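You operate a simulated robot arm through the tools that you are given. There is no shell and no other tool. Be economical: measure what you need, move in short steps, check, and stop when the job is done.

Carry out the task below with a simulated two-armed robot. There is one attempt and no reset: what you move stays moved.

Task
Fill tube T9 to about 40 ml at the tap and add two squeezes of blue dye.
Fine: yellow switch on for the tap and off again; tube back in its pocket, dropper bottle back; leave the other tubes. Set down upright: what you pick out, dropper bottle.

The check looks at the end state, three seconds after you hand in, the way a careful person would. Anything else that was tipped, shoved, dropped, spilled or broken makes it a failure.

Robot
Two 7-joint arms with two-finger parallel grippers on one trunk, on a base that drives. Base frame: it is fixed to the floor where the robot stands at the start and does not move with it; the origin is under the middle of the robot, x ahead of it, y to its left, z up. Readings come in m, degrees, newtons and seconds.
The left shoulder is at the start at [0.07, 0.163, 1.17], the right one opposite. With the tool pointing down near the work surface each hand reaches from about 0.36 to 0.88 m from the robot's upright axis, wherever it stands, measured 20 degrees to its own side. Places, roughly: yellow switch [0.5, 0.1, 0.8]. Payload 3.43 kg a hand.
The TCP of each hand is the grasp point between the finger pads, 0.034 m short of the fingertips. In the tool frame z runs along the fingers and y along their closing line. Largest opening 0.128 m; finger width 0.024, thickness 0.012; the body of the gripper, 0.048 by 0.13 m, starts 0.096 m behind the TCP.
Orientation is that of the tool frame in the base frame, as a unit quaternion [w, x, y, z]. With the fingers straight down and closing along the base's y, the tool's x points along the base's -x, its y along +y and its z along -z.

Tools
- The arms move only by the tool jog_arm. It takes "left_increments", "right_increments" or both (then of equal length, played together; a hand with none holds still); each is one flat list of numbers, 7 for each row, row after row: the turn, a rotation vector about the tool's x, y, z in units of 5 degrees (1.0 is 5 degrees), then the shift along the tool's x, y, z in units of 50 mm (1.0 is 50 mm), then the finger opening in m, from 0 to 0.128. In form: [ax, ay, az, x, y, z, hand, ax, ay, az, x, y, z, hand, ...]. A call has 1 to 8 rows; each row shifts and turns the commanded pose from where the row before left it, along the tool's axes as they then stand. A call with a number of a shift or a turn outside -1 to 1 is refused whole. Each row takes 0.2 s and may step no farther than 0.05 m and 8.6 degrees from the row before; otherwise, or with a gripper value out of range, the whole call is refused. Where a pose cannot be reached the arm comes as near as it can. A force on the tool above 70 N (or 10 N above the force at the start of the call, whichever is more), or a blocked arm, ends the call early, and 0.2 s more pass. The fingers move at their own pace (about 0.153 m/s each) and stop on an object; they squeeze with about 37 N. The grip force told is the motor's: it shows also when the fingers shut on nothing. Time passes only in rows, and 0.2 s behind the last, so rows that do not move let the fingers close. It gives the time, the measured TCP pose, the force on the tool (base axes), the opening and the grip force at its end, in the units of the frame above (readings bear some noise), with the torque about the TCP (base axes, N m) and any sound that the robot's microphone picked up.
- Cameras (640 x 400 px; columns grow to the right, rows downward): "scene" is now at [0.1352, 0.02, 1.3934]; the picture's right is [0.23, -0.97, 0.00], its down [-0.59, -0.14, -0.79] and it looks along [0.77, 0.18, -0.61] (base axes); focal length 260 px, centre (320, 200). "left" rides on the left gripper at [0.076, 0.011, -0.16] in its tool frame; the picture's right is [-0.15, 0.99, 0.00], its down [-0.88, -0.13, -0.46] and it looks along [-0.45, -0.07, 0.89] (tool axes); focal length 234 px, centre (320, 200). "right" rides on the right gripper at [0.076, -0.011, -0.16] in its tool frame; the picture's right is [0.15, 0.99, 0.00], its down [-0.88, 0.13, -0.46] and it looks along [-0.45, 0.07, 0.89] (tool axes); focal length 234 px, centre (320, 200). There is no depth. A picture from a camera that has moved, and an enlarged one, comes with that camera's place and axes in the base frame and with its lens.
- get_image(camera): a new picture of that camera. The clock stands still meanwhile.
- raise_lower(by): slides the trunk up (or, below 0, down) by that many m; the arms and the scene camera ride with it, the base frame stays. It gives what a move gives, with no picture.
- base_move(legs): drives the robot by 1 to 6 legs, each [ahead, left, turn to the left] in m, m and degrees, along the robot's own axes; the way and the turn of a leg run together, so that a leg with both is an arc; at most 1.5 m and 180 degrees a leg. The arms and the cameras ride along, it lands a little off, and it stops where it bumps. It gives what a move gives.
- head_to(pan, tilt): turns the head with the scene camera to pan (to the left, within 86 degrees either way) and tilt (down, from -29 to 69), counted from straight ahead of the robot. It gives what a move gives.
- enlarge(camera, box): a new picture of the part [left, top, right, bottom] of that camera's present view, enlarged. The clock stands still meanwhile.
- hand_in(): hands the job in; it is judged then, once.

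Work in short steps. Places have to be worked out from the pictures, the camera data and where the tool is seen: move nearer, look again, correct. Check each grasp and each placing, and mend what went wrong. You have 120 turns and 92 pictures in all, those below and enlarged ones among them. Open the grippers and draw the arms clear of the work before you hand the job in, unless the task says otherwise; then end with one line.

The tools are called as name(argument=value, ...) on one line, values as JSON. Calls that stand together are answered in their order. jog_arm: Moves the arms, as the interface text tells. Its arguments: {"type":"object","properties":{"left_increments":{"type":"array"},"right_increments":{"type":"array"}},"required":[]} The other tools are called the same way: raise_lower (by) slides the trunk up or down; base_move (legs) drives the base; head_to (pan, tilt) turns the head that bears the scene camera; get_image (camera) takes a picture; enlarge (camera, box) takes an enlarged picture of a part of a camera's view; hand_in () hands the job in.

At the start:

```text
time_s: 0.0
left_eef_pos: [0.5625, 0.3688, 1.1519]
left_tcp_rot: [0.0, -0.001, 1.0, 0.0]
left_force: [0.0, -0.2, 0.3]
left_moment: [0.03, 0.0, 0.0]
left_grip_width: 0.1281
left_finger_force: 0.0
right_eef_pos: [0.5048, -0.1318, 1.1884]
right_tcp_rot: [0.001, 0.0, 1.0, 0.001]
right_force: [0.1, -0.1, -0.3]
right_moment: [0.0, 0.01, 0.02]
right_grip_width: 0.128
right_finger_force: 0.1
trunk travel left (down, up): [-0.65, 0.29]
robot x, y, heading: [-0.0002, 0.0013, 0.1]
head pan, tilt: [13.1, 37.5]
```

scene: 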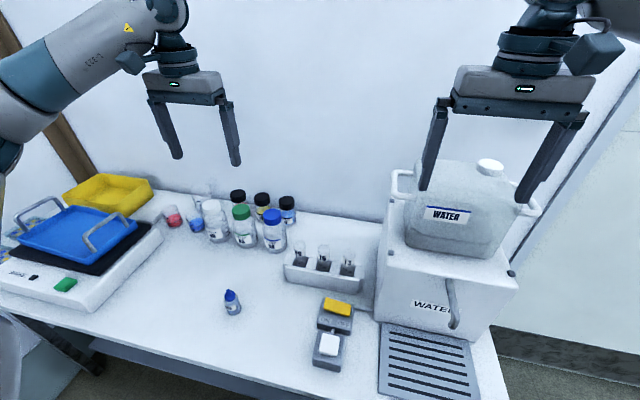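
right: 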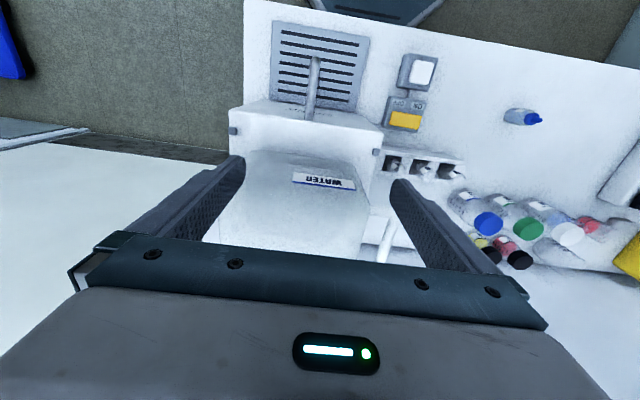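
left: 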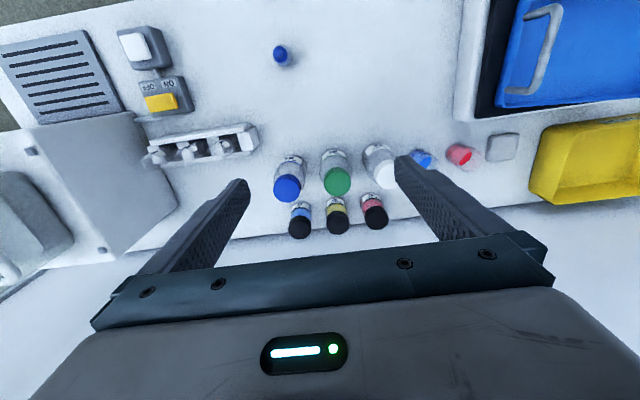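

I'll look closely at the rack, switches and dropper first.

enlarge(camera="scene", box=[260, 220, 400, 308])

enlarge(camera="scene", box=[200, 270, 520, 400])

enlarge(camera="left", box=[100, 20, 300, 180])

```text
4.55 times, centred on (330, 264) of scene
camera zoom: at [0.1352, 0.02, 1.3934], right [0.23, -0.97, 0.0], down [-0.59, -0.14, -0.79], along [0.77, 0.18, -0.61], focal length 1182 px, centre (274, -91)
```

zoom: 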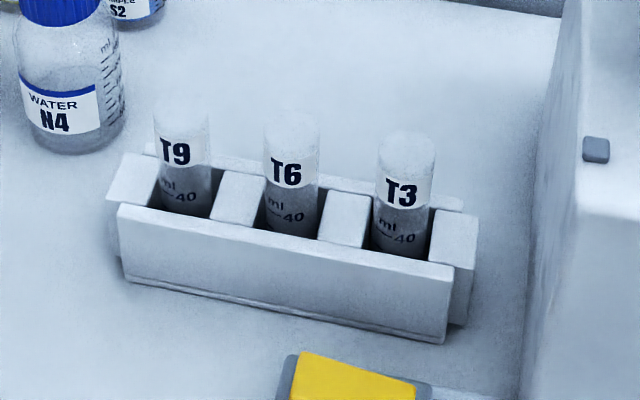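

```text
2.00 times, centred on (360, 335) of scene
camera zoom: at [0.1352, 0.02, 1.3934], right [0.23, -0.97, 0.0], down [-0.59, -0.14, -0.79], along [0.77, 0.18, -0.61], focal length 520 px, centre (240, -70)
```

zoom: 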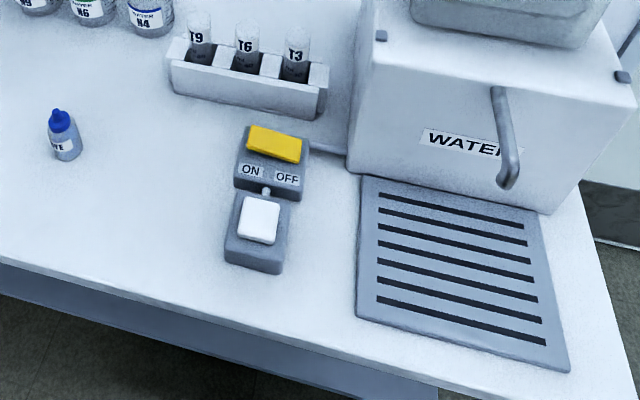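

```text
2.50 times, centred on (200, 100) of left
camera zoom: at [0.4875, 0.3798, 1.3118], right [0.15, 0.99, 0.0], down [0.88, -0.13, 0.46], along [0.45, -0.07, -0.89], focal length 585 px, centre (620, 450)
```

zoom: 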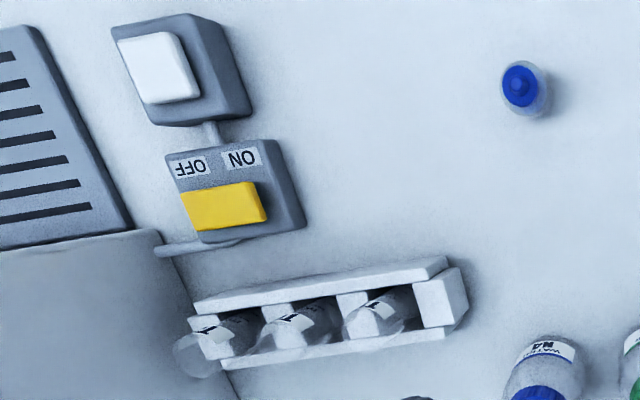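

Estimates: T9 rim (.570,.175,.893), yellow switch (.478,.057,.805), spout tip about (.40,-.153,.95), dropper (.437,.314, top .838), table about .755. I'll zoom on the dropper, switches and spout.

enlarge(camera="scene", box=[205, 275, 269, 325])

enlarge(camera="scene", box=[300, 290, 380, 375])

enlarge(camera="right", box=[220, 0, 480, 200])

```text
8.00 times, centred on (237, 300) of scene
camera zoom: at [0.1352, 0.02, 1.3934], right [0.23, -0.97, 0.0], down [-0.59, -0.14, -0.79], along [0.77, 0.18, -0.61], focal length 2081 px, centre (984, -600)
```

zoom: 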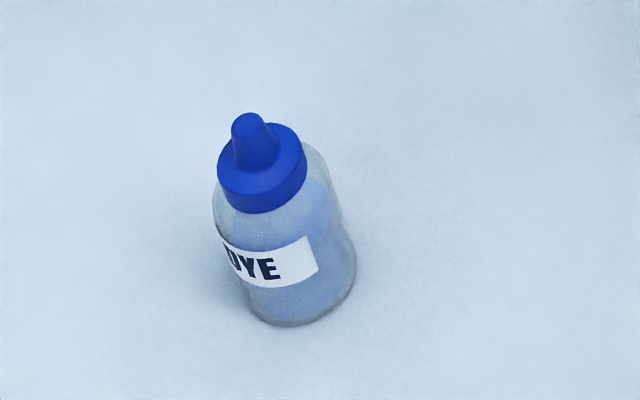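

```text
4.71 times, centred on (340, 332) of scene
camera zoom: at [0.1352, 0.02, 1.3934], right [0.23, -0.97, 0.0], down [-0.59, -0.14, -0.79], along [0.77, 0.18, -0.61], focal length 1224 px, centre (226, -424)
```

zoom: 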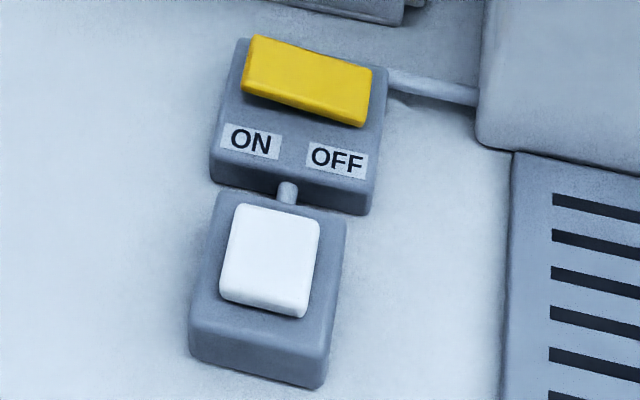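

```text
2.00 times, centred on (350, 100) of right
camera zoom: at [0.4291, -0.1426, 1.3467], right [-0.15, 0.99, 0.0], down [0.88, 0.13, 0.46], along [0.45, 0.07, -0.89], focal length 468 px, centre (260, 400)
```

zoom: 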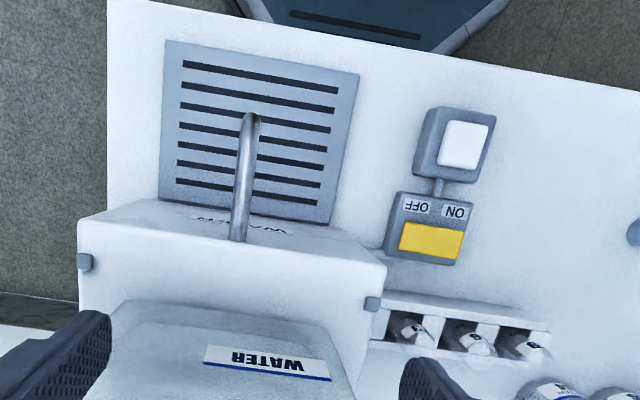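

Rocker is currently OFF (its ON side is raised). I'll back the base up for room before tilting the hands forward.

base_move(legs=[[-0.2, 0, 0]])

```text
time_s: 1.6
left_eef_pos: [0.3614, 0.3701, 1.1505]
left_tcp_rot: [0.0, -0.002, 1.0, 0.0]
left_force: [-0.9, 0.0, 1.1]
left_moment: [0.02, -0.04, 0.01]
left_grip_width: 0.1277
left_finger_force: 0.0
right_eef_pos: [0.3069, -0.1297, 1.1868]
right_tcp_rot: [-0.001, -0.002, 1.0, 0.001]
right_force: [-0.4, 0.1, -0.2]
right_moment: [0.0, 0.01, 0.0]
right_grip_width: 0.1277
right_finger_force: 0.1
trunk travel left (down, up): [-0.65, 0.29]
robot x, y, heading: [-0.2008, -0.0031, 0.3]
head pan, tilt: [13.1, 37.5]
```

Now tilt both hands forward by 40° (about tool y, negative), closing the right hand to 0.056 m.

jog_arm(left_increments=[0, -1, 0, 0, 0, 0, 0.128, 0, -1, 0, 0, 0, 0, 0.128, 0, -1, 0, 0, 0, 0, 0.128, 0, -1, 0, 0, 0, 0, 0.128, 0, -1, 0, 0, 0, 0, 0.128, 0, -1, 0, 0, 0, 0, 0.128, 0, -1, 0, 0, 0, 0, 0.128, 0, -1, 0, 0, 0, 0, 0.128], right_increments=[0, -1, 0, 0, 0, 0, 0.056, 0, -1, 0, 0, 0, 0, 0.056, 0, -1, 0, 0, 0, 0, 0.056, 0, -1, 0, 0, 0, 0, 0.056, 0, -1, 0, 0, 0, 0, 0.056, 0, -1, 0, 0, 0, 0, 0.056, 0, -1, 0, 0, 0, 0, 0.056, 0, -1, 0, 0, 0, 0, 0.056])

jog_arm(left_increments=[0, -1, 0, 0, 0, 0, 0.08, 0, -1, 0, 0, 0, 0, 0.08, 0, -1, 0, 0, 0, 0, 0.08, 0, -1, 0, 0, 0, 0, 0.08], right_increments=[0, -1, 0, 0, 0, 0, 0.056, 0, -1, 0, 0, 0, 0, 0.056, 0, -1, 0, 0, 0, 0, 0.056, 0, -1, 0, 0, 0, 0, 0.056])

get_image(camera="right")

get_image(camera="scene")

```text
time_s: 3.4
left_eef_pos: [0.3607, 0.3709, 1.1527]
left_tcp_rot: [0.343, -0.002, 0.939, 0.0]
left_force: [-0.1, 1.3, -0.4]
left_moment: [0.0, 0.0, 0.01]
left_grip_width: 0.1283
left_finger_force: 0.1
right_eef_pos: [0.3076, -0.1299, 1.1871]
right_tcp_rot: [0.342, -0.001, 0.94, 0.001]
right_force: [-0.1, -0.7, -0.1]
right_moment: [-0.02, -0.01, -0.01]
right_grip_width: 0.056
right_finger_force: 0.1
trunk travel left (down, up): [-0.65, 0.29]
robot x, y, heading: [-0.198, -0.0016, 0.2]
head pan, tilt: [13.1, 37.5]
```

```text
time_s: 4.4
left_eef_pos: [0.3612, 0.371, 1.1524]
left_tcp_rot: [0.501, -0.002, 0.866, 0.0]
left_force: [-0.3, -0.6, 0.2]
left_moment: [-0.02, -0.01, 0.0]
left_grip_width: 0.0801
left_finger_force: 0.0
right_eef_pos: [0.325, -0.1201, 1.1984]
right_tcp_rot: [0.499, -0.001, 0.866, 0.0]
right_force: [-0.1, 0.6, -0.8]
right_moment: [-0.03, -0.01, 0.02]
right_grip_width: 0.0562
right_finger_force: 0.1
right hand out of reach, approached as far as the arm can: row 3, 4
trunk travel left (down, up): [-0.65, 0.29]
robot x, y, heading: [-0.196, 0.0031, -0.0]
head pan, tilt: [13.1, 37.5]
```

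```text
82 pictures are left
camera right: at [0.149, -0.1316, 1.2127], right [-0.08, 0.99, -0.13], down [0.05, 0.13, 0.99], along [1.0, 0.07, -0.06], focal length 234 px, centre (320, 200)
```

right: 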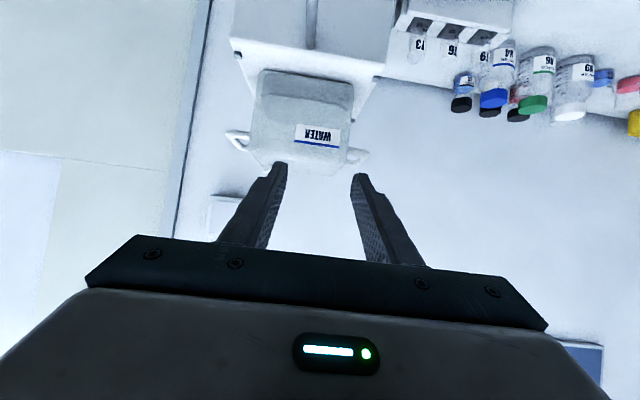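

```text
81 pictures are left
camera scene: at [-0.0639, 0.0209, 1.3935], right [0.23, -0.97, 0.0], down [-0.59, -0.14, -0.79], along [0.77, 0.18, -0.61], focal length 260 px, centre (320, 200)
```

scene: 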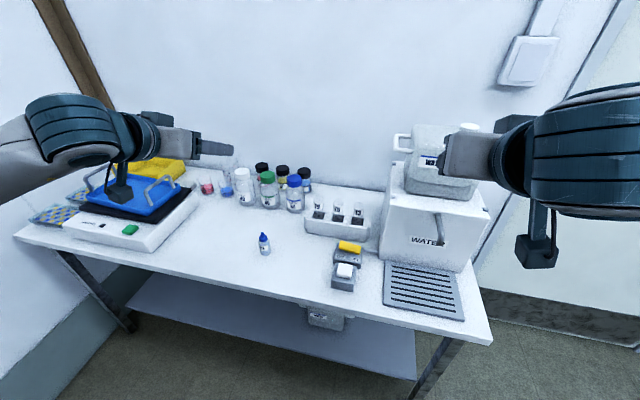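

The camera housing hangs below the hand, and right reach was tight close in; moving forward fixes that. Move the right hand to in front of and above T9's side.

jog_arm(right_increments=[0, 0, 0, -0.0714, 0.871, 0.1237, 0.056, 0, 0, 0, -0.0714, 0.871, 0.1237, 0.056, 0, 0, 0, -0.0714, 0.871, 0.1237, 0.056, 0, 0, 0, -0.0714, 0.871, 0.1237, 0.056, 0, 0, 0, -0.0714, 0.871, 0.1237, 0.056, 0, 0, 0, -0.0714, 0.871, 0.1237, 0.056, 0, 0, 0, -0.0714, 0.871, 0.1237, 0.056])

jog_arm(right_increments=[0, 0, 0, 0.555, 0, 0.705, 0.056, 0, 0, 0, 0.555, 0, 0.705, 0.056, 0, 0, 0, 0.555, 0, 0.705, 0.056, 0, 0, 0, 0.555, 0, 0.705, 0.056, 0, 0, 0, 0.555, 0, 0.705, 0.056, 0, 0, 0, 0.555, 0, 0.705, 0.056])

get_image(camera="right")

get_image(camera="scene")

```text
time_s: 6.0
left_eef_pos: [0.3613, 0.3732, 1.1504]
left_tcp_rot: [0.5, -0.003, 0.866, 0.0]
left_force: [0.0, 0.2, 0.6]
left_moment: [-0.06, -0.03, -0.03]
left_grip_width: 0.0798
left_finger_force: 0.0
right_eef_pos: [0.3763, 0.1849, 1.2008]
right_tcp_rot: [0.5, -0.003, 0.866, 0.001]
right_force: [0.2, 0.5, -0.1]
right_moment: [0.0, 0.01, 0.02]
right_grip_width: 0.0561
right_finger_force: 0.1
trunk travel left (down, up): [-0.65, 0.29]
robot x, y, heading: [-0.1995, -0.0018, 0.2]
head pan, tilt: [13.1, 37.5]
```

```text
time_s: 7.4
left_eef_pos: [0.3628, 0.3711, 1.1518]
left_tcp_rot: [0.499, -0.003, 0.867, 0.001]
left_force: [-0.1, -0.1, -0.3]
left_moment: [0.03, -0.01, 0.01]
left_grip_width: 0.0799
left_finger_force: 0.1
right_eef_pos: [0.4745, 0.1827, 0.9484]
right_tcp_rot: [0.499, -0.002, 0.866, 0.001]
right_force: [-0.6, 0.1, 0.0]
right_moment: [-0.01, 0.01, -0.01]
right_grip_width: 0.0559
right_finger_force: 0.1
trunk travel left (down, up): [-0.65, 0.29]
robot x, y, heading: [-0.1981, -0.0011, -0.0]
head pan, tilt: [13.1, 37.5]
```

```text
80 pictures are left
camera right: at [0.2983, 0.1709, 0.9627], right [-0.08, 0.99, -0.13], down [0.05, 0.13, 0.99], along [1.0, 0.07, -0.06], focal length 234 px, centre (320, 200)
```

right: 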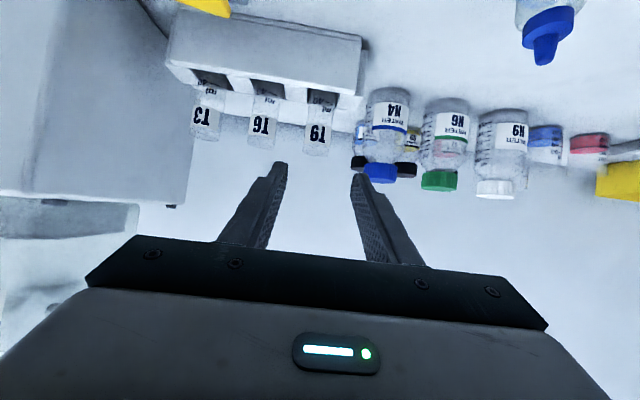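

```text
79 pictures are left
camera scene: at [-0.0623, 0.0206, 1.3933], right [0.23, -0.97, 0.0], down [-0.59, -0.14, -0.79], along [0.77, 0.18, -0.61], focal length 260 px, centre (320, 200)
```

scene: 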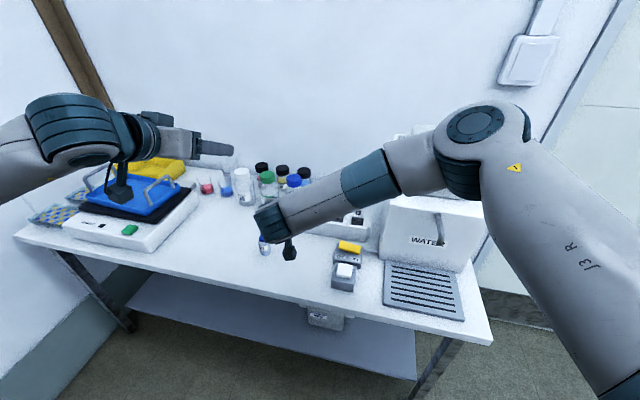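

T9 appears at about y=.179, x=.570. Lower to grip height in front of it with opening 0.05, then check before advancing.

jog_arm(right_increments=[0, 0, 0, 0.643, -0.03, 0.487, 0.05, 0, 0, 0, 0.643, -0.03, 0.487, 0.05, 0, 0, 0, 0, 0, 0, 0.05])

get_image(camera="right")

get_image(camera="left")

```text
time_s: 8.2
left_eef_pos: [0.3601, 0.371, 1.1526]
left_tcp_rot: [0.5, -0.002, 0.866, 0.002]
left_force: [0.4, 0.1, -0.8]
left_moment: [-0.01, 0.01, -0.05]
left_grip_width: 0.08
left_finger_force: 0.2
right_eef_pos: [0.4817, 0.1778, 0.8694]
right_tcp_rot: [0.5, -0.001, 0.866, 0.001]
right_force: [0.1, -0.9, -0.3]
right_moment: [0.04, -0.01, -0.02]
right_grip_width: 0.0497
right_finger_force: 0.1
trunk travel left (down, up): [-0.65, 0.29]
robot x, y, heading: [-0.1958, 0.0034, 0.1]
head pan, tilt: [13.1, 37.5]
```

```text
78 pictures are left
camera right: at [0.3059, 0.1665, 0.8835], right [-0.08, 0.99, -0.13], down [0.05, 0.13, 0.99], along [1.0, 0.07, -0.05], focal length 234 px, centre (320, 200)
```

right: 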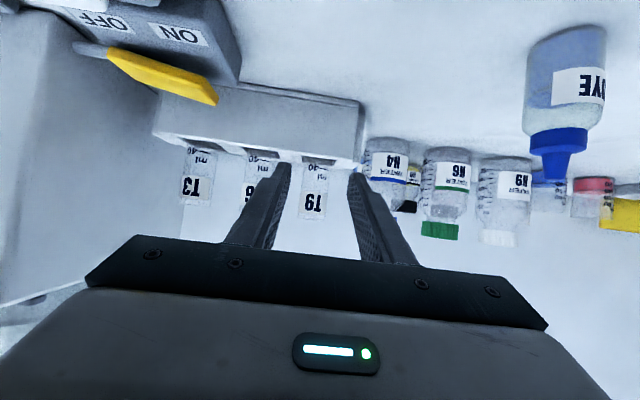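

```text
77 pictures are left
camera left: at [0.1863, 0.3808, 1.1671], right [0.07, 0.99, 0.13], down [0.05, -0.13, 0.99], along [1.0, -0.06, -0.05], focal length 234 px, centre (320, 200)
```

left: 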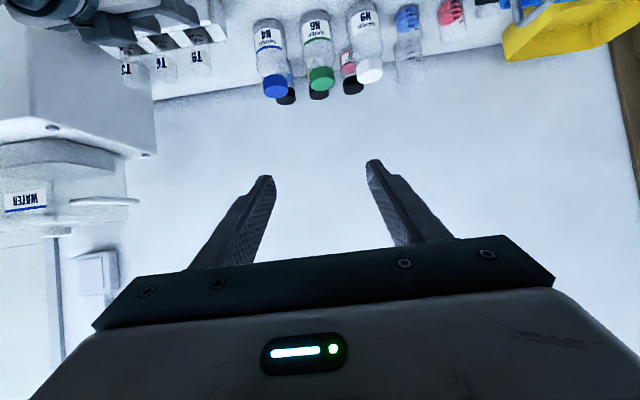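

Aligned in y (.178). Advance to T9's axis at x≈.570 without closing.

jog_arm(right_increments=[0, 0, 0, -0.3, 0, 0.52, 0.05, 0, 0, 0, -0.3, 0, 0.52, 0.05, 0, 0, 0, -0.28, 0, 0.486, 0.05])

enlarge(camera="right", box=[200, 100, 440, 250])

enlarge(camera="left", box=[0, 0, 320, 200])

```text
time_s: 9.0
left_eef_pos: [0.3621, 0.3717, 1.1518]
left_tcp_rot: [0.499, -0.002, 0.866, 0.001]
left_force: [0.7, -0.5, 0.6]
left_moment: [0.01, -0.04, 0.03]
left_grip_width: 0.0799
left_finger_force: 0.0
right_eef_pos: [0.5707, 0.1811, 0.8684]
right_tcp_rot: [0.499, -0.001, 0.866, 0.0]
right_force: [0.6, 0.0, 0.0]
right_moment: [0.0, 0.0, -0.03]
right_grip_width: 0.0501
right_finger_force: 0.0
trunk travel left (down, up): [-0.65, 0.29]
robot x, y, heading: [-0.1968, -0.0019, 0.1]
head pan, tilt: [13.1, 37.5]
```

```text
2.67 times, centred on (320, 175) of right
camera zoom: at [0.3952, 0.1699, 0.8837], right [-0.08, 0.99, -0.13], down [0.05, 0.13, 0.99], along [1.0, 0.07, -0.06], focal length 624 px, centre (320, 267)
```

zoom: 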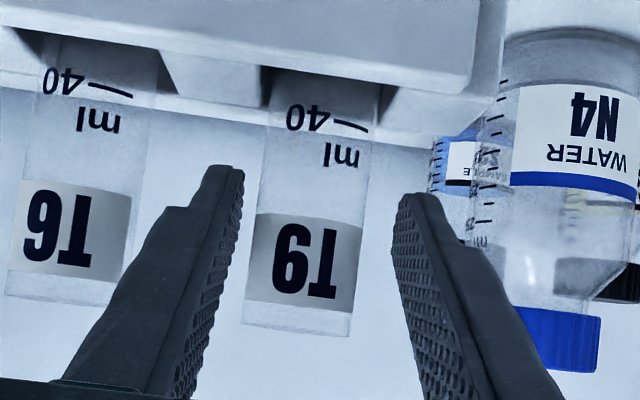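

```text
2.00 times, centred on (160, 100) of left
camera zoom: at [0.1872, 0.3812, 1.1666], right [0.07, 0.99, 0.13], down [0.05, -0.13, 0.99], along [1.0, -0.06, -0.06], focal length 468 px, centre (640, 400)
```

zoom: 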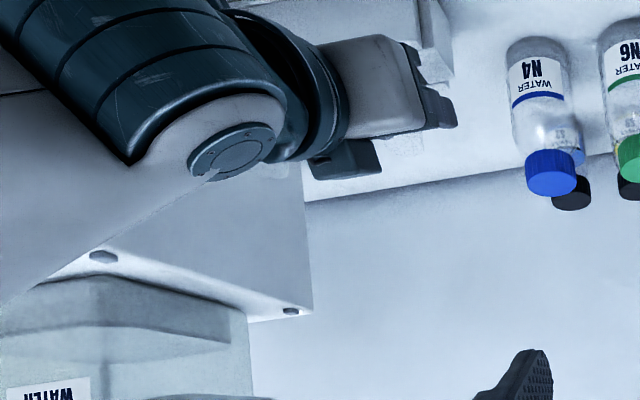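

T9 lies between the fingers, about 4 mm toward −y. Shift −3 mm and close.

jog_arm(right_increments=[0, 0, 0, 0, -0.07, 0, 0.05, 0, 0, 0, 0, 0, 0, 0.022, 0, 0, 0, 0, 0, 0, 0.022, 0, 0, 0, 0, 0, 0, 0.022])

enlarge(camera="right", box=[200, 100, 440, 250])

```text
time_s: 10.0
left_eef_pos: [0.3614, 0.3712, 1.1522]
left_tcp_rot: [0.5, -0.003, 0.866, 0.002]
left_force: [0.1, -0.8, 0.5]
left_moment: [0.01, -0.04, -0.02]
left_grip_width: 0.0801
left_finger_force: 0.0
right_eef_pos: [0.5701, 0.1787, 0.8697]
right_tcp_rot: [0.501, -0.002, 0.865, 0.001]
right_force: [0.7, 0.0, 0.8]
right_moment: [0.01, 0.0, -0.02]
right_grip_width: 0.0305
right_finger_force: 37.1
trunk travel left (down, up): [-0.65, 0.29]
robot x, y, heading: [-0.1997, -0.0016, 0.0]
head pan, tilt: [13.1, 37.5]
```

```text
2.67 times, centred on (320, 175) of right
camera zoom: at [0.3946, 0.1661, 0.8836], right [-0.08, 0.99, -0.13], down [0.05, 0.13, 0.99], along [1.0, 0.07, -0.05], focal length 624 px, centre (320, 267)
```

zoom: 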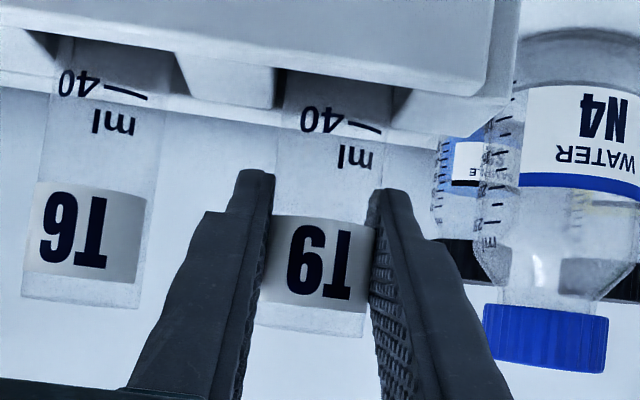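

T9 gripped (0.0305 m, 37 N). Lift straight up 0.16 m.

jog_arm(right_increments=[0, 0, 0, -0.693, 0, -0.4, 0.022, 0, 0, 0, -0.693, 0, -0.4, 0.022, 0, 0, 0, -0.693, 0, -0.4, 0.022, 0, 0, 0, -0.693, 0, -0.4, 0.022])

get_image(camera="right")

get_image(camera="scene")

```text
time_s: 11.0
left_eef_pos: [0.3605, 0.3707, 1.1532]
left_tcp_rot: [0.5, -0.003, 0.866, 0.001]
left_force: [-0.7, 0.1, 0.7]
left_moment: [-0.02, 0.01, -0.01]
left_grip_width: 0.0801
left_finger_force: 0.0
right_eef_pos: [0.572, 0.1771, 1.0283]
right_tcp_rot: [0.499, -0.002, 0.866, 0.002]
right_force: [0.5, -0.5, -0.1]
right_moment: [0.0, -0.01, -0.02]
right_grip_width: 0.0305
right_finger_force: 36.6
trunk travel left (down, up): [-0.65, 0.29]
robot x, y, heading: [-0.1995, 0.0021, 0.1]
head pan, tilt: [13.1, 37.5]
```

```text
73 pictures are left
camera right: at [0.3957, 0.1658, 1.0411], right [-0.08, 0.99, -0.13], down [0.05, 0.13, 0.99], along [1.0, 0.07, -0.05], focal length 234 px, centre (320, 200)
```

right: 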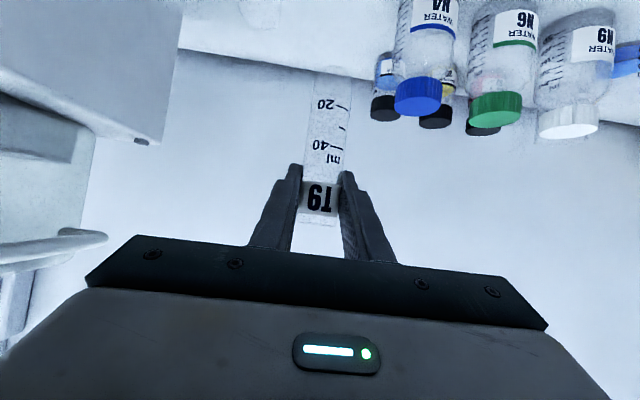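

```text
72 pictures are left
camera scene: at [-0.0645, 0.0199, 1.3935], right [0.23, -0.97, 0.0], down [-0.59, -0.14, -0.79], along [0.77, 0.18, -0.61], focal length 260 px, centre (320, 200)
```

scene: 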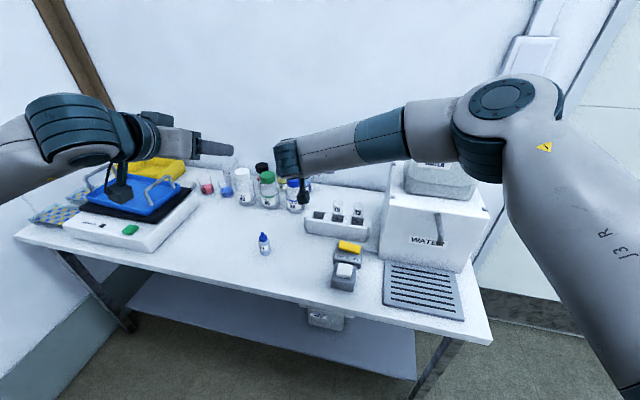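

T9 is out with its marks visible. Retreat to x≈.345, then slide across to the tap's y while lowering so the rim ends under the spout level (tip est. .403,−.155,.942).

jog_arm(right_increments=[0, 0, 0, 0.45, 0, -0.779, 0.022, 0, 0, 0, 0.45, 0, -0.779, 0.022, 0, 0, 0, 0.45, 0, -0.779, 0.022, 0, 0, 0, 0.45, 0, -0.779, 0.022, 0, 0, 0, 0.45, 0, -0.779, 0.022])

jog_arm(right_increments=[0, 0, 0, 0.277, -0.835, 0.16, 0.022, 0, 0, 0, 0.277, -0.835, 0.16, 0.022, 0, 0, 0, 0.277, -0.835, 0.16, 0.022, 0, 0, 0, 0.277, -0.835, 0.16, 0.022, 0, 0, 0, 0.277, -0.835, 0.16, 0.022, 0, 0, 0, 0.277, -0.835, 0.16, 0.022, 0, 0, 0, 0.277, -0.835, 0.16, 0.022, 0, 0, 0, 0.277, -0.835, 0.16, 0.022])

get_image(camera="right")

get_image(camera="scene")

```text
time_s: 12.2
left_eef_pos: [0.3601, 0.3724, 1.1524]
left_tcp_rot: [0.5, -0.002, 0.866, 0.001]
left_force: [0.3, 0.4, -0.6]
left_moment: [-0.01, 0.0, 0.0]
left_grip_width: 0.0802
left_finger_force: 0.1
right_eef_pos: [0.3463, 0.1755, 1.0277]
right_tcp_rot: [0.5, -0.001, 0.866, 0.001]
right_force: [0.3, 0.6, -0.1]
right_moment: [-0.01, -0.02, -0.04]
right_grip_width: 0.0303
right_finger_force: 36.8
trunk travel left (down, up): [-0.65, 0.29]
robot x, y, heading: [-0.1997, 0.0007, 0.2]
head pan, tilt: [13.1, 37.5]
```

```text
time_s: 14.0
left_eef_pos: [0.36, 0.3736, 1.1517]
left_tcp_rot: [0.5, -0.004, 0.866, 0.0]
left_force: [-0.2, 0.1, -0.9]
left_moment: [-0.05, 0.01, -0.04]
left_grip_width: 0.0803
left_finger_force: 0.0
right_eef_pos: [0.3423, -0.1422, 0.9077]
right_tcp_rot: [0.498, -0.001, 0.867, -0.002]
right_force: [0.1, 1.6, -0.1]
right_moment: [-0.02, -0.01, -0.06]
right_grip_width: 0.0304
right_finger_force: 36.9
right hand out of reach, approached as far as the arm can: row 8
trunk travel left (down, up): [-0.65, 0.29]
robot x, y, heading: [-0.1978, -0.0036, -0.0]
head pan, tilt: [13.1, 37.5]
```

```text
71 pictures are left
camera right: at [0.1662, -0.1536, 0.9227], right [-0.07, 0.99, -0.13], down [0.05, 0.14, 0.99], along [1.0, 0.07, -0.06], focal length 234 px, centre (320, 200)
```

right: 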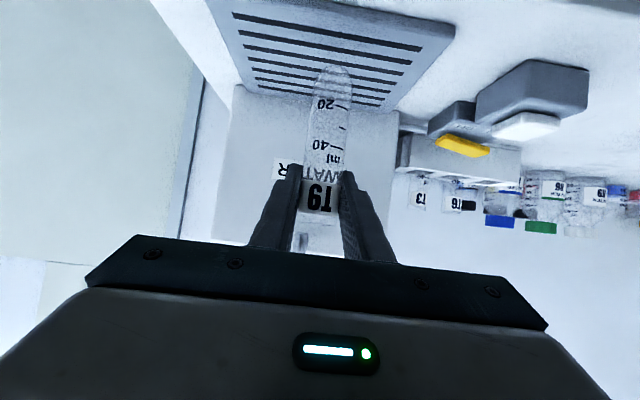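

```text
70 pictures are left
camera scene: at [-0.0647, 0.0234, 1.3934], right [0.23, -0.97, 0.0], down [-0.59, -0.14, -0.79], along [0.77, 0.18, -0.61], focal length 260 px, centre (320, 200)
```

scene: 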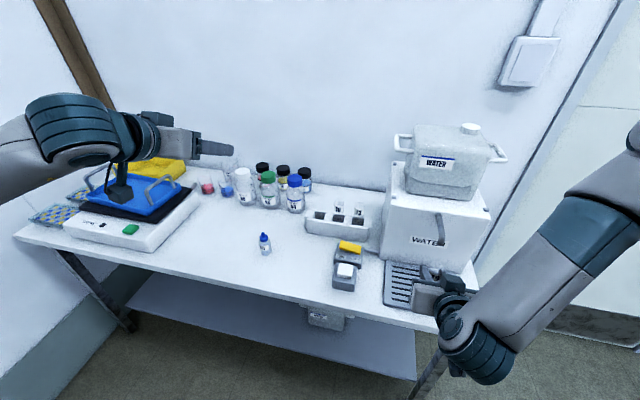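

Round-bottomed tube; the spout shows between the fingers. Zoom in to fix the spout's line relative to the tube.

enlarge(camera="right", box=[240, 140, 400, 260])

enlarge(camera="scene", box=[380, 190, 500, 340])

```text
3.33 times, centred on (320, 200) of right
camera zoom: at [0.1662, -0.1536, 0.9227], right [-0.07, 0.99, -0.13], down [0.05, 0.14, 0.99], along [1.0, 0.07, -0.06], focal length 781 px, centre (320, 200)
```

zoom: 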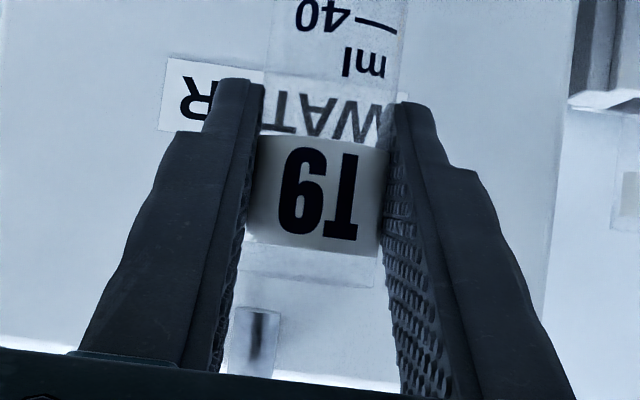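

```text
2.67 times, centred on (440, 265) of scene
camera zoom: at [-0.0647, 0.0234, 1.3934], right [0.23, -0.97, 0.0], down [-0.59, -0.14, -0.79], along [0.77, 0.18, -0.61], focal length 694 px, centre (0, 27)
```

zoom: 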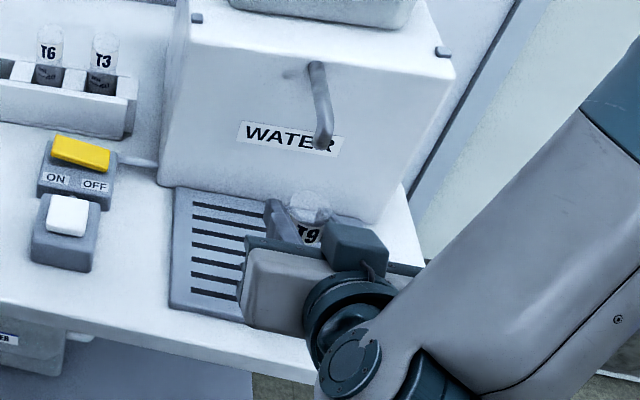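

Spout tip ≈ (.400,−.154,.944). Advance the tube under it in x (rim at about .925).

jog_arm(right_increments=[0, 0, 0, -0.3, 0.04, 0.52, 0.022, 0, 0, 0, -0.28, 0.04, 0.49, 0.022, 0, 0, 0, 0, 0, 0, 0.022])

enlarge(camera="right", box=[240, 140, 400, 260])

enlarge(camera="scene", box=[400, 190, 500, 290])

```text
time_s: 14.8
left_eef_pos: [0.3617, 0.3707, 1.1517]
left_tcp_rot: [0.5, -0.001, 0.866, 0.001]
left_force: [-0.3, -0.1, 0.6]
left_moment: [0.02, 0.02, -0.01]
left_grip_width: 0.08
left_finger_force: 0.0
right_eef_pos: [0.4033, -0.1393, 0.9081]
right_tcp_rot: [0.5, -0.001, 0.866, 0.001]
right_force: [-0.3, 0.2, -0.7]
right_moment: [0.0, -0.01, 0.02]
right_grip_width: 0.0303
right_finger_force: 37.6
trunk travel left (down, up): [-0.65, 0.29]
robot x, y, heading: [-0.1957, 0.0003, 0.3]
head pan, tilt: [13.1, 37.5]
```

```text
3.33 times, centred on (320, 200) of right
camera zoom: at [0.2276, -0.1506, 0.9214], right [-0.08, 0.99, -0.13], down [0.05, 0.13, 0.99], along [1.0, 0.07, -0.06], focal length 781 px, centre (320, 200)
```

zoom: 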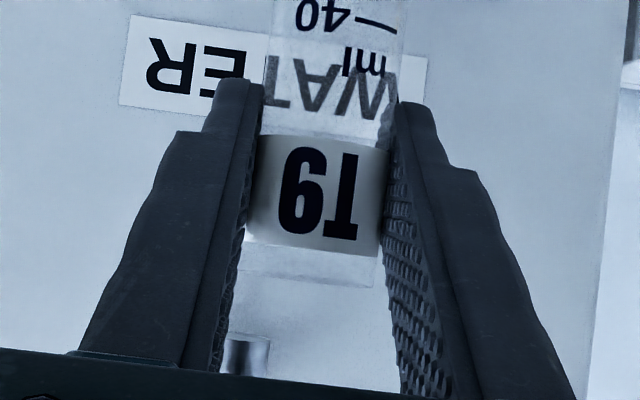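

```text
4.00 times, centred on (450, 240) of scene
camera zoom: at [-0.0638, 0.0199, 1.3935], right [0.23, -0.97, 0.0], down [-0.59, -0.14, -0.79], along [0.77, 0.18, -0.61], focal length 1040 px, centre (-200, 40)
```

zoom: 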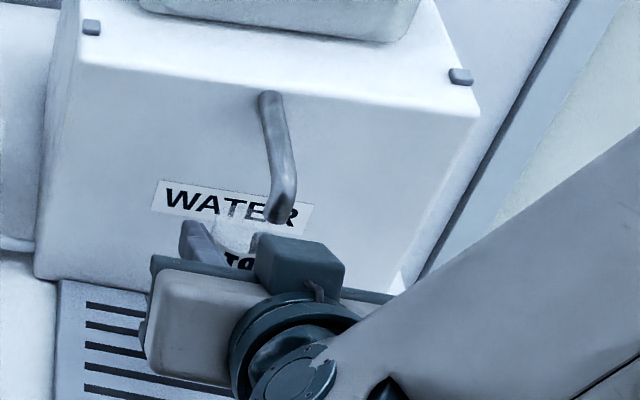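

Tip sits 13–22 mm toward −y of the tube. Shift −16 mm and recheck.

jog_arm(right_increments=[0, 0, 0, 0, -0.34, 0, 0.022, 0, 0, 0, 0, 0, 0, 0.022])

enlarge(camera="right", box=[240, 140, 400, 260])

enlarge(camera="scene", box=[400, 190, 500, 290])

```text
time_s: 15.4
left_eef_pos: [0.3622, 0.3703, 1.1511]
left_tcp_rot: [0.501, -0.001, 0.866, 0.0]
left_force: [1.5, 0.5, 0.0]
left_moment: [0.02, 0.03, 0.02]
left_grip_width: 0.0797
left_finger_force: 0.0
right_eef_pos: [0.4028, -0.1513, 0.9118]
right_tcp_rot: [0.498, 0.0, 0.867, -0.002]
right_force: [-0.2, -1.0, -0.1]
right_moment: [0.0, 0.01, -0.03]
right_grip_width: 0.0306
right_finger_force: 37.8
right hand out of reach, approached as far as the arm can: row 1
trunk travel left (down, up): [-0.65, 0.29]
robot x, y, heading: [-0.1978, -0.0011, 0.3]
head pan, tilt: [13.1, 37.5]
```

```text
3.33 times, centred on (320, 200) of right
camera zoom: at [0.2281, -0.1614, 0.9271], right [-0.07, 0.99, -0.13], down [0.05, 0.13, 0.99], along [1.0, 0.06, -0.06], focal length 781 px, centre (320, 200)
```

zoom: 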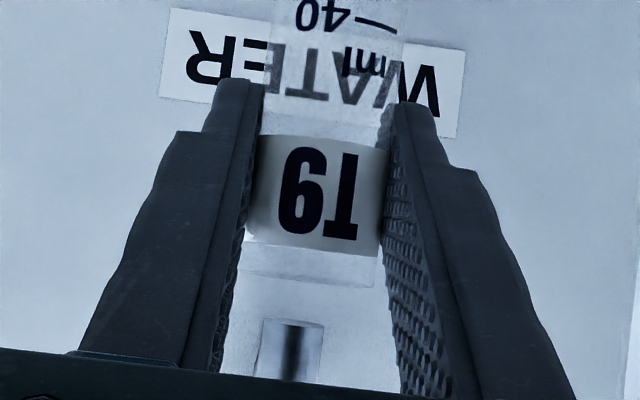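

```text
4.00 times, centred on (450, 240) of scene
camera zoom: at [-0.0632, 0.0203, 1.3934], right [0.23, -0.97, 0.0], down [-0.59, -0.14, -0.79], along [0.77, 0.18, -0.61], focal length 1040 px, centre (-200, 40)
```

zoom: 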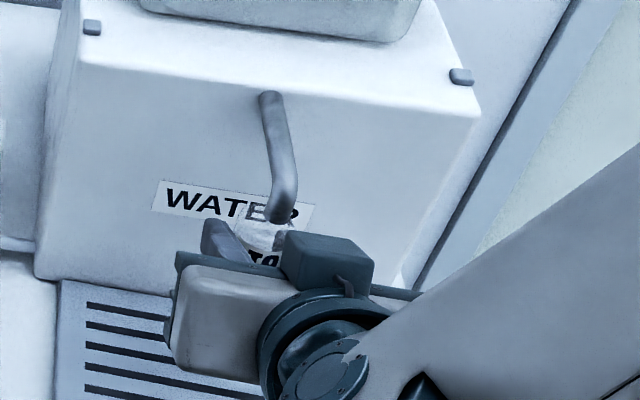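

Close, but the arm is at a reach limit. Back the base 0.08 m for more elbow room, then bring the tube forward again.

base_move(legs=[[-0.08, 0, 0]])

```text
time_s: 16.4
left_eef_pos: [0.2825, 0.3707, 1.1527]
left_tcp_rot: [0.5, -0.002, 0.866, 0.001]
left_force: [0.1, 0.1, -0.2]
left_moment: [0.02, -0.02, 0.01]
left_grip_width: 0.0803
left_finger_force: 0.0
right_eef_pos: [0.324, -0.152, 0.9117]
right_tcp_rot: [0.498, 0.0, 0.867, -0.002]
right_force: [-1.7, 0.0, -0.6]
right_moment: [-0.02, -0.03, -0.01]
right_grip_width: 0.0306
right_finger_force: 36.6
trunk travel left (down, up): [-0.65, 0.29]
robot x, y, heading: [-0.274, -0.0001, 0.2]
head pan, tilt: [13.1, 37.5]
```

jog_arm(right_increments=[0, 0, 0, -0.305, 0, 0.748, 0.022, 0, 0, 0, -0.305, 0, 0.748, 0.022, 0, 0, 0, 0, 0, 0, 0.022])

enlarge(camera="right", box=[240, 140, 400, 260])

enlarge(camera="scene", box=[400, 190, 480, 270])

```text
time_s: 17.2
left_eef_pos: [0.2831, 0.3709, 1.1507]
left_tcp_rot: [0.5, -0.002, 0.866, 0.0]
left_force: [0.7, 0.4, -0.7]
left_moment: [0.01, -0.02, -0.01]
left_grip_width: 0.0801
left_finger_force: 0.1
right_eef_pos: [0.4029, -0.1479, 0.8983]
right_tcp_rot: [0.498, 0.001, 0.867, -0.002]
right_force: [1.6, 0.3, -0.1]
right_moment: [0.03, 0.01, -0.01]
right_grip_width: 0.0305
right_finger_force: 36.9
trunk travel left (down, up): [-0.65, 0.29]
robot x, y, heading: [-0.2781, -0.0018, 0.1]
head pan, tilt: [13.1, 37.5]
```

```text
3.33 times, centred on (320, 200) of right
camera zoom: at [0.2266, -0.1593, 0.9137], right [-0.07, 0.99, -0.13], down [0.05, 0.13, 0.99], along [1.0, 0.06, -0.06], focal length 781 px, centre (320, 200)
```

zoom: 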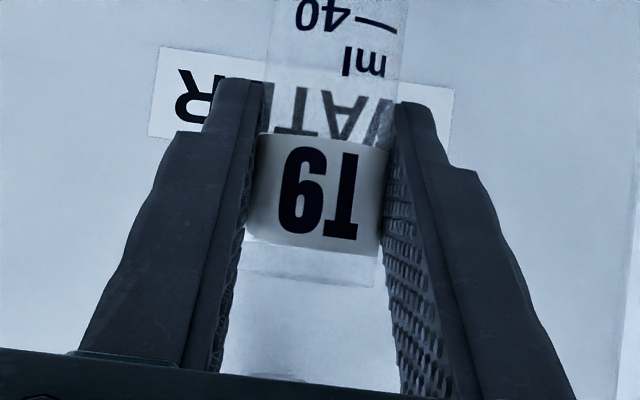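

```text
5.00 times, centred on (440, 230) of scene
camera zoom: at [-0.1427, 0.0203, 1.3935], right [0.23, -0.97, 0.0], down [-0.59, -0.14, -0.79], along [0.77, 0.18, -0.61], focal length 1301 px, centre (-280, 50)
```

zoom: 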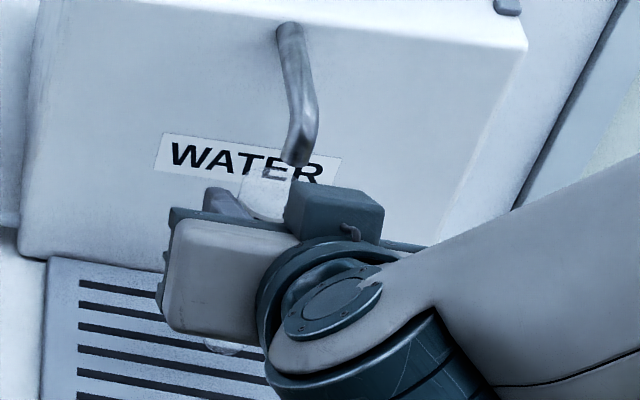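

Need roughly 7 mm more toward −y.

jog_arm(right_increments=[0, 0, 0, 0, -0.16, 0, 0.022, 0, 0, 0, 0, 0, 0, 0.022])

enlarge(camera="right", box=[240, 140, 400, 260])

enlarge(camera="scene", box=[400, 190, 480, 270])

```text
time_s: 17.9
left_eef_pos: [0.2835, 0.3696, 1.1519]
left_tcp_rot: [0.499, -0.002, 0.866, 0.001]
left_force: [0.1, 0.0, -1.0]
left_moment: [-0.02, 0.01, 0.02]
left_grip_width: 0.0802
left_finger_force: 0.0
right_eef_pos: [0.4033, -0.1569, 0.8992]
right_tcp_rot: [0.496, 0.002, 0.868, -0.004]
right_force: [-0.1, -0.2, -1.3]
right_moment: [0.0, 0.04, 0.0]
right_grip_width: 0.0306
right_finger_force: 37.0
trunk travel left (down, up): [-0.65, 0.29]
robot x, y, heading: [-0.2806, 0.0012, 0.3]
head pan, tilt: [13.1, 37.5]
```

```text
3.33 times, centred on (320, 200) of right
camera zoom: at [0.2279, -0.1672, 0.9143], right [-0.07, 0.99, -0.13], down [0.05, 0.13, 0.99], along [1.0, 0.06, -0.06], focal length 781 px, centre (320, 200)
```

zoom: 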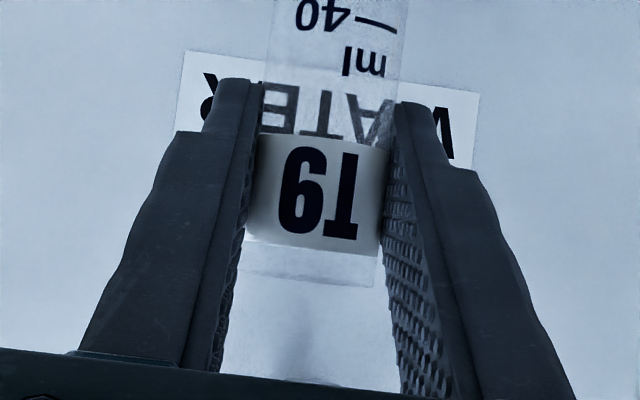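

```text
5.00 times, centred on (440, 230) of scene
camera zoom: at [-0.142, 0.0195, 1.3934], right [0.23, -0.97, 0.0], down [-0.59, -0.14, -0.79], along [0.77, 0.18, -0.61], focal length 1301 px, centre (-280, 50)
```

zoom: 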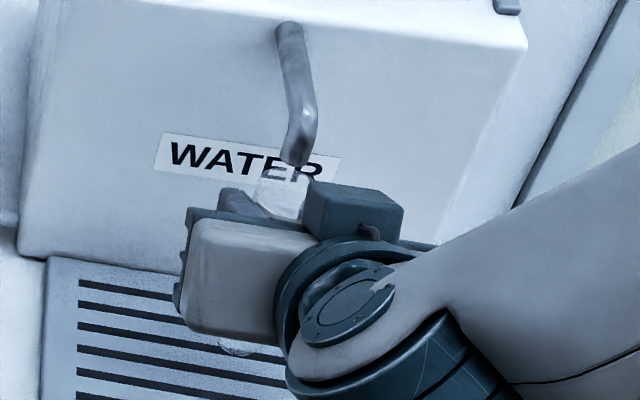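

Tube is aligned under the spout. Now bring the left hand, fingers closed, above the ON end of the yellow rocker (about .475,.080,.812).

jog_arm(left_increments=[0, 0, 0, 0.264, -0.58, 0.543, 0, 0, 0, 0, 0.264, -0.58, 0.543, 0, 0, 0, 0, 0.264, -0.58, 0.543, 0, 0, 0, 0, 0.264, -0.58, 0.543, 0, 0, 0, 0, 0.264, -0.58, 0.543, 0, 0, 0, 0, 0.264, -0.58, 0.543, 0, 0, 0, 0, 0.264, -0.58, 0.543, 0, 0, 0, 0, 0.264, -0.58, 0.543, 0])

jog_arm(left_increments=[0, 0, 0, 0.264, -0.58, 0.543, 0, 0, 0, 0, 0.264, -0.58, 0.543, 0])

get_image(camera="left")

enlarge(camera="scene", box=[280, 160, 440, 280])

```text
time_s: 19.6
left_eef_pos: [0.4199, 0.1357, 0.9515]
left_tcp_rot: [0.5, -0.003, 0.866, 0.002]
left_force: [-0.2, -0.2, -0.2]
left_moment: [0.02, -0.03, 0.0]
left_grip_width: 0.0
left_finger_force: 33.1
right_eef_pos: [0.4037, -0.1575, 0.898]
right_tcp_rot: [0.496, 0.001, 0.869, -0.002]
right_force: [-0.1, -0.8, 0.2]
right_moment: [0.02, 0.01, 0.04]
right_grip_width: 0.0303
right_finger_force: 36.8
trunk travel left (down, up): [-0.65, 0.29]
robot x, y, heading: [-0.2774, 0.0016, -0.1]
head pan, tilt: [13.1, 37.5]
```

```text
time_s: 20.2
left_eef_pos: [0.4543, 0.0795, 0.903]
left_tcp_rot: [0.5, -0.002, 0.866, 0.002]
left_force: [-0.1, 0.3, 0.0]
left_moment: [0.03, -0.02, 0.0]
left_grip_width: 0.0001
left_finger_force: 33.1
right_eef_pos: [0.4047, -0.1578, 0.8986]
right_tcp_rot: [0.496, 0.001, 0.868, -0.003]
right_force: [0.8, 0.8, 0.3]
right_moment: [0.01, 0.0, 0.0]
right_grip_width: 0.0303
right_finger_force: 37.0
trunk travel left (down, up): [-0.65, 0.29]
robot x, y, heading: [-0.2804, -0.0017, 0.2]
head pan, tilt: [13.1, 37.5]
```

```text
59 pictures are left
camera left: at [0.2796, 0.089, 0.9191], right [0.07, 0.99, 0.13], down [0.05, -0.13, 0.99], along [1.0, -0.06, -0.06], focal length 234 px, centre (320, 200)
```

left: 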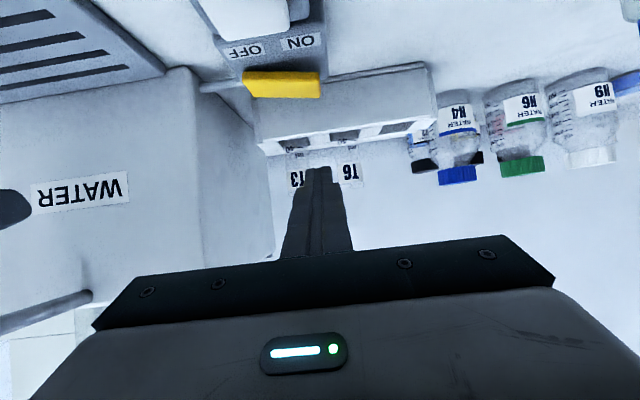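

```text
3.33 times, centred on (360, 220) of scene
camera zoom: at [-0.1414, 0.0182, 1.3933], right [0.23, -0.97, 0.0], down [-0.59, -0.14, -0.79], along [0.77, 0.18, -0.61], focal length 867 px, centre (187, 133)
```

zoom: 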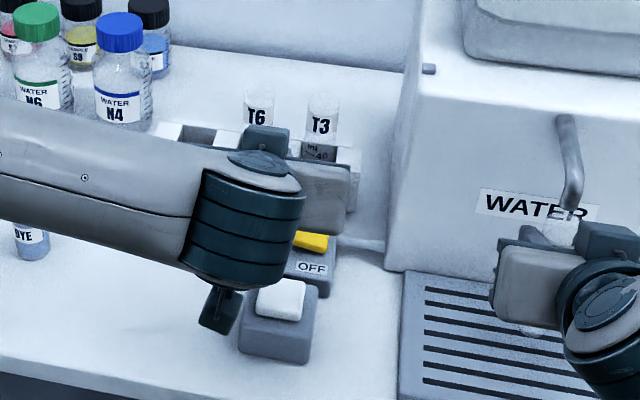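

Rocker spans y≈.023–.087 at x≈.476. Lower toward the ON end, then press in small steps.

jog_arm(left_increments=[0, 0, 0, 0.5, -0.08, 0.29, 0, 0, 0, 0, 0.48, 0, 0.28, 0])

enlarge(camera="left", box=[180, 20, 420, 200])

```text
time_s: 20.9
left_eef_pos: [0.4527, 0.0762, 0.8455]
left_tcp_rot: [0.5, -0.002, 0.866, 0.001]
left_force: [-0.5, -0.1, 0.0]
left_moment: [0.01, 0.0, 0.01]
left_grip_width: 0.0002
left_finger_force: 32.9
right_eef_pos: [0.4045, -0.1593, 0.8978]
right_tcp_rot: [0.496, 0.001, 0.868, -0.003]
right_force: [0.6, -0.6, -0.5]
right_moment: [0.02, 0.05, 0.0]
right_grip_width: 0.0304
right_finger_force: 36.4
trunk travel left (down, up): [-0.65, 0.29]
robot x, y, heading: [-0.2805, -0.0032, -0.0]
head pan, tilt: [13.1, 37.5]
```

```text
2.22 times, centred on (300, 110) of left
camera zoom: at [0.2774, 0.0864, 0.8607], right [0.07, 0.99, 0.13], down [0.05, -0.13, 0.99], along [1.0, -0.06, -0.06], focal length 520 px, centre (364, 400)
```

zoom: 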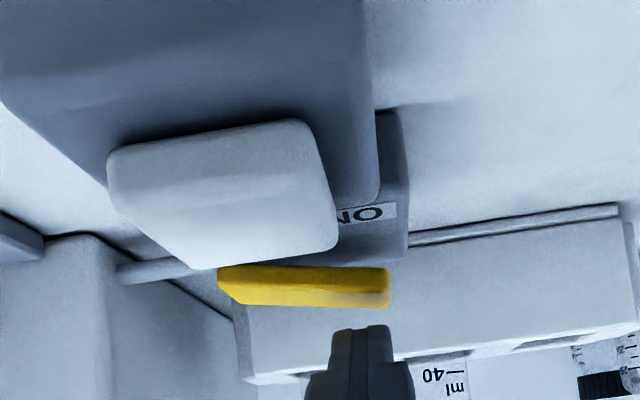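

Fingertip is above the ON end. Press down 10 mm in small rows.

jog_arm(left_increments=[0, 0, 0, 0.0693, 0, 0.04, 0, 0, 0, 0, 0.0693, 0, 0.04, 0, 0, 0, 0, 0.0433, 0, 0.025, 0])

enlarge(camera="left", box=[180, 20, 420, 200])

enlarge(camera="scene", box=[340, 190, 480, 270])

```text
time_s: 21.6
left_eef_pos: [0.4536, 0.0761, 0.8355]
left_tcp_rot: [0.501, -0.003, 0.865, 0.001]
left_force: [-0.8, 0.4, 0.9]
left_moment: [0.01, 0.0, -0.01]
left_grip_width: 0.0001
left_finger_force: 32.7
right_eef_pos: [0.402, -0.1581, 0.8986]
right_tcp_rot: [0.497, 0.002, 0.867, -0.004]
right_force: [0.0, 0.3, -0.2]
right_moment: [0.01, -0.01, -0.07]
right_grip_width: 0.0307
right_finger_force: 37.0
trunk travel left (down, up): [-0.65, 0.29]
robot x, y, heading: [-0.2771, 0.0013, 0.2]
head pan, tilt: [13.1, 37.5]
```

```text
2.22 times, centred on (300, 110) of left
camera zoom: at [0.2793, 0.0862, 0.8501], right [0.07, 0.99, 0.13], down [0.05, -0.13, 0.99], along [1.0, -0.06, -0.05], focal length 520 px, centre (364, 400)
```

zoom: 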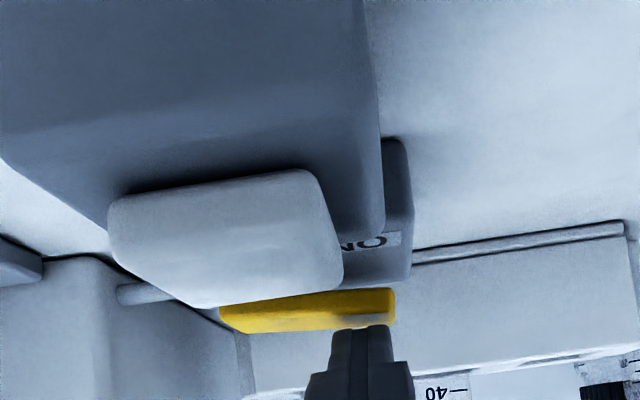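

```text
4.57 times, centred on (410, 230) of scene
camera zoom: at [-0.1424, 0.0195, 1.3935], right [0.23, -0.97, 0.0], down [-0.59, -0.14, -0.79], along [0.77, 0.18, -0.61], focal length 1189 px, centre (-91, 63)
```

zoom: 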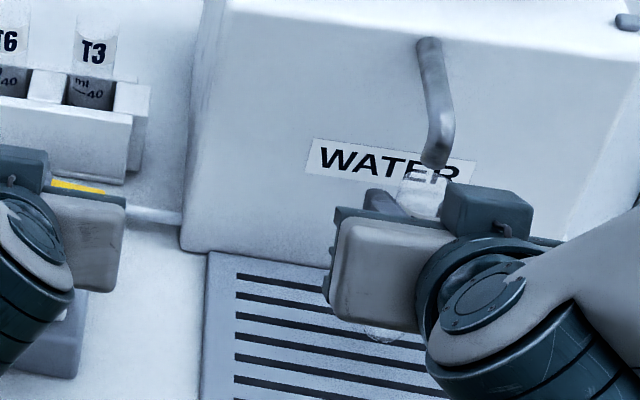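

Nearly in contact, no force yet. Press a further 6 mm.

jog_arm(left_increments=[0, 0, 0, 0.052, 0, 0.03, 0, 0, 0, 0, 0.052, 0, 0.03, 0])

```text
time_s: 22.2
left_eef_pos: [0.4539, 0.0767, 0.8303]
left_tcp_rot: [0.501, -0.003, 0.865, 0.0]
left_force: [-1.5, 1.4, 10.3]
left_moment: [-0.03, -0.17, 0.03]
left_grip_width: 0.0
left_finger_force: 32.9
right_eef_pos: [0.4037, -0.1561, 0.8996]
right_tcp_rot: [0.497, 0.001, 0.868, -0.004]
right_force: [-0.6, -0.5, -0.3]
right_moment: [0.0, -0.01, -0.02]
right_grip_width: 0.0305
right_finger_force: 37.0
trunk travel left (down, up): [-0.65, 0.29]
robot x, y, heading: [-0.2781, -0.0011, 0.2]
head pan, tilt: [13.1, 37.5]
```

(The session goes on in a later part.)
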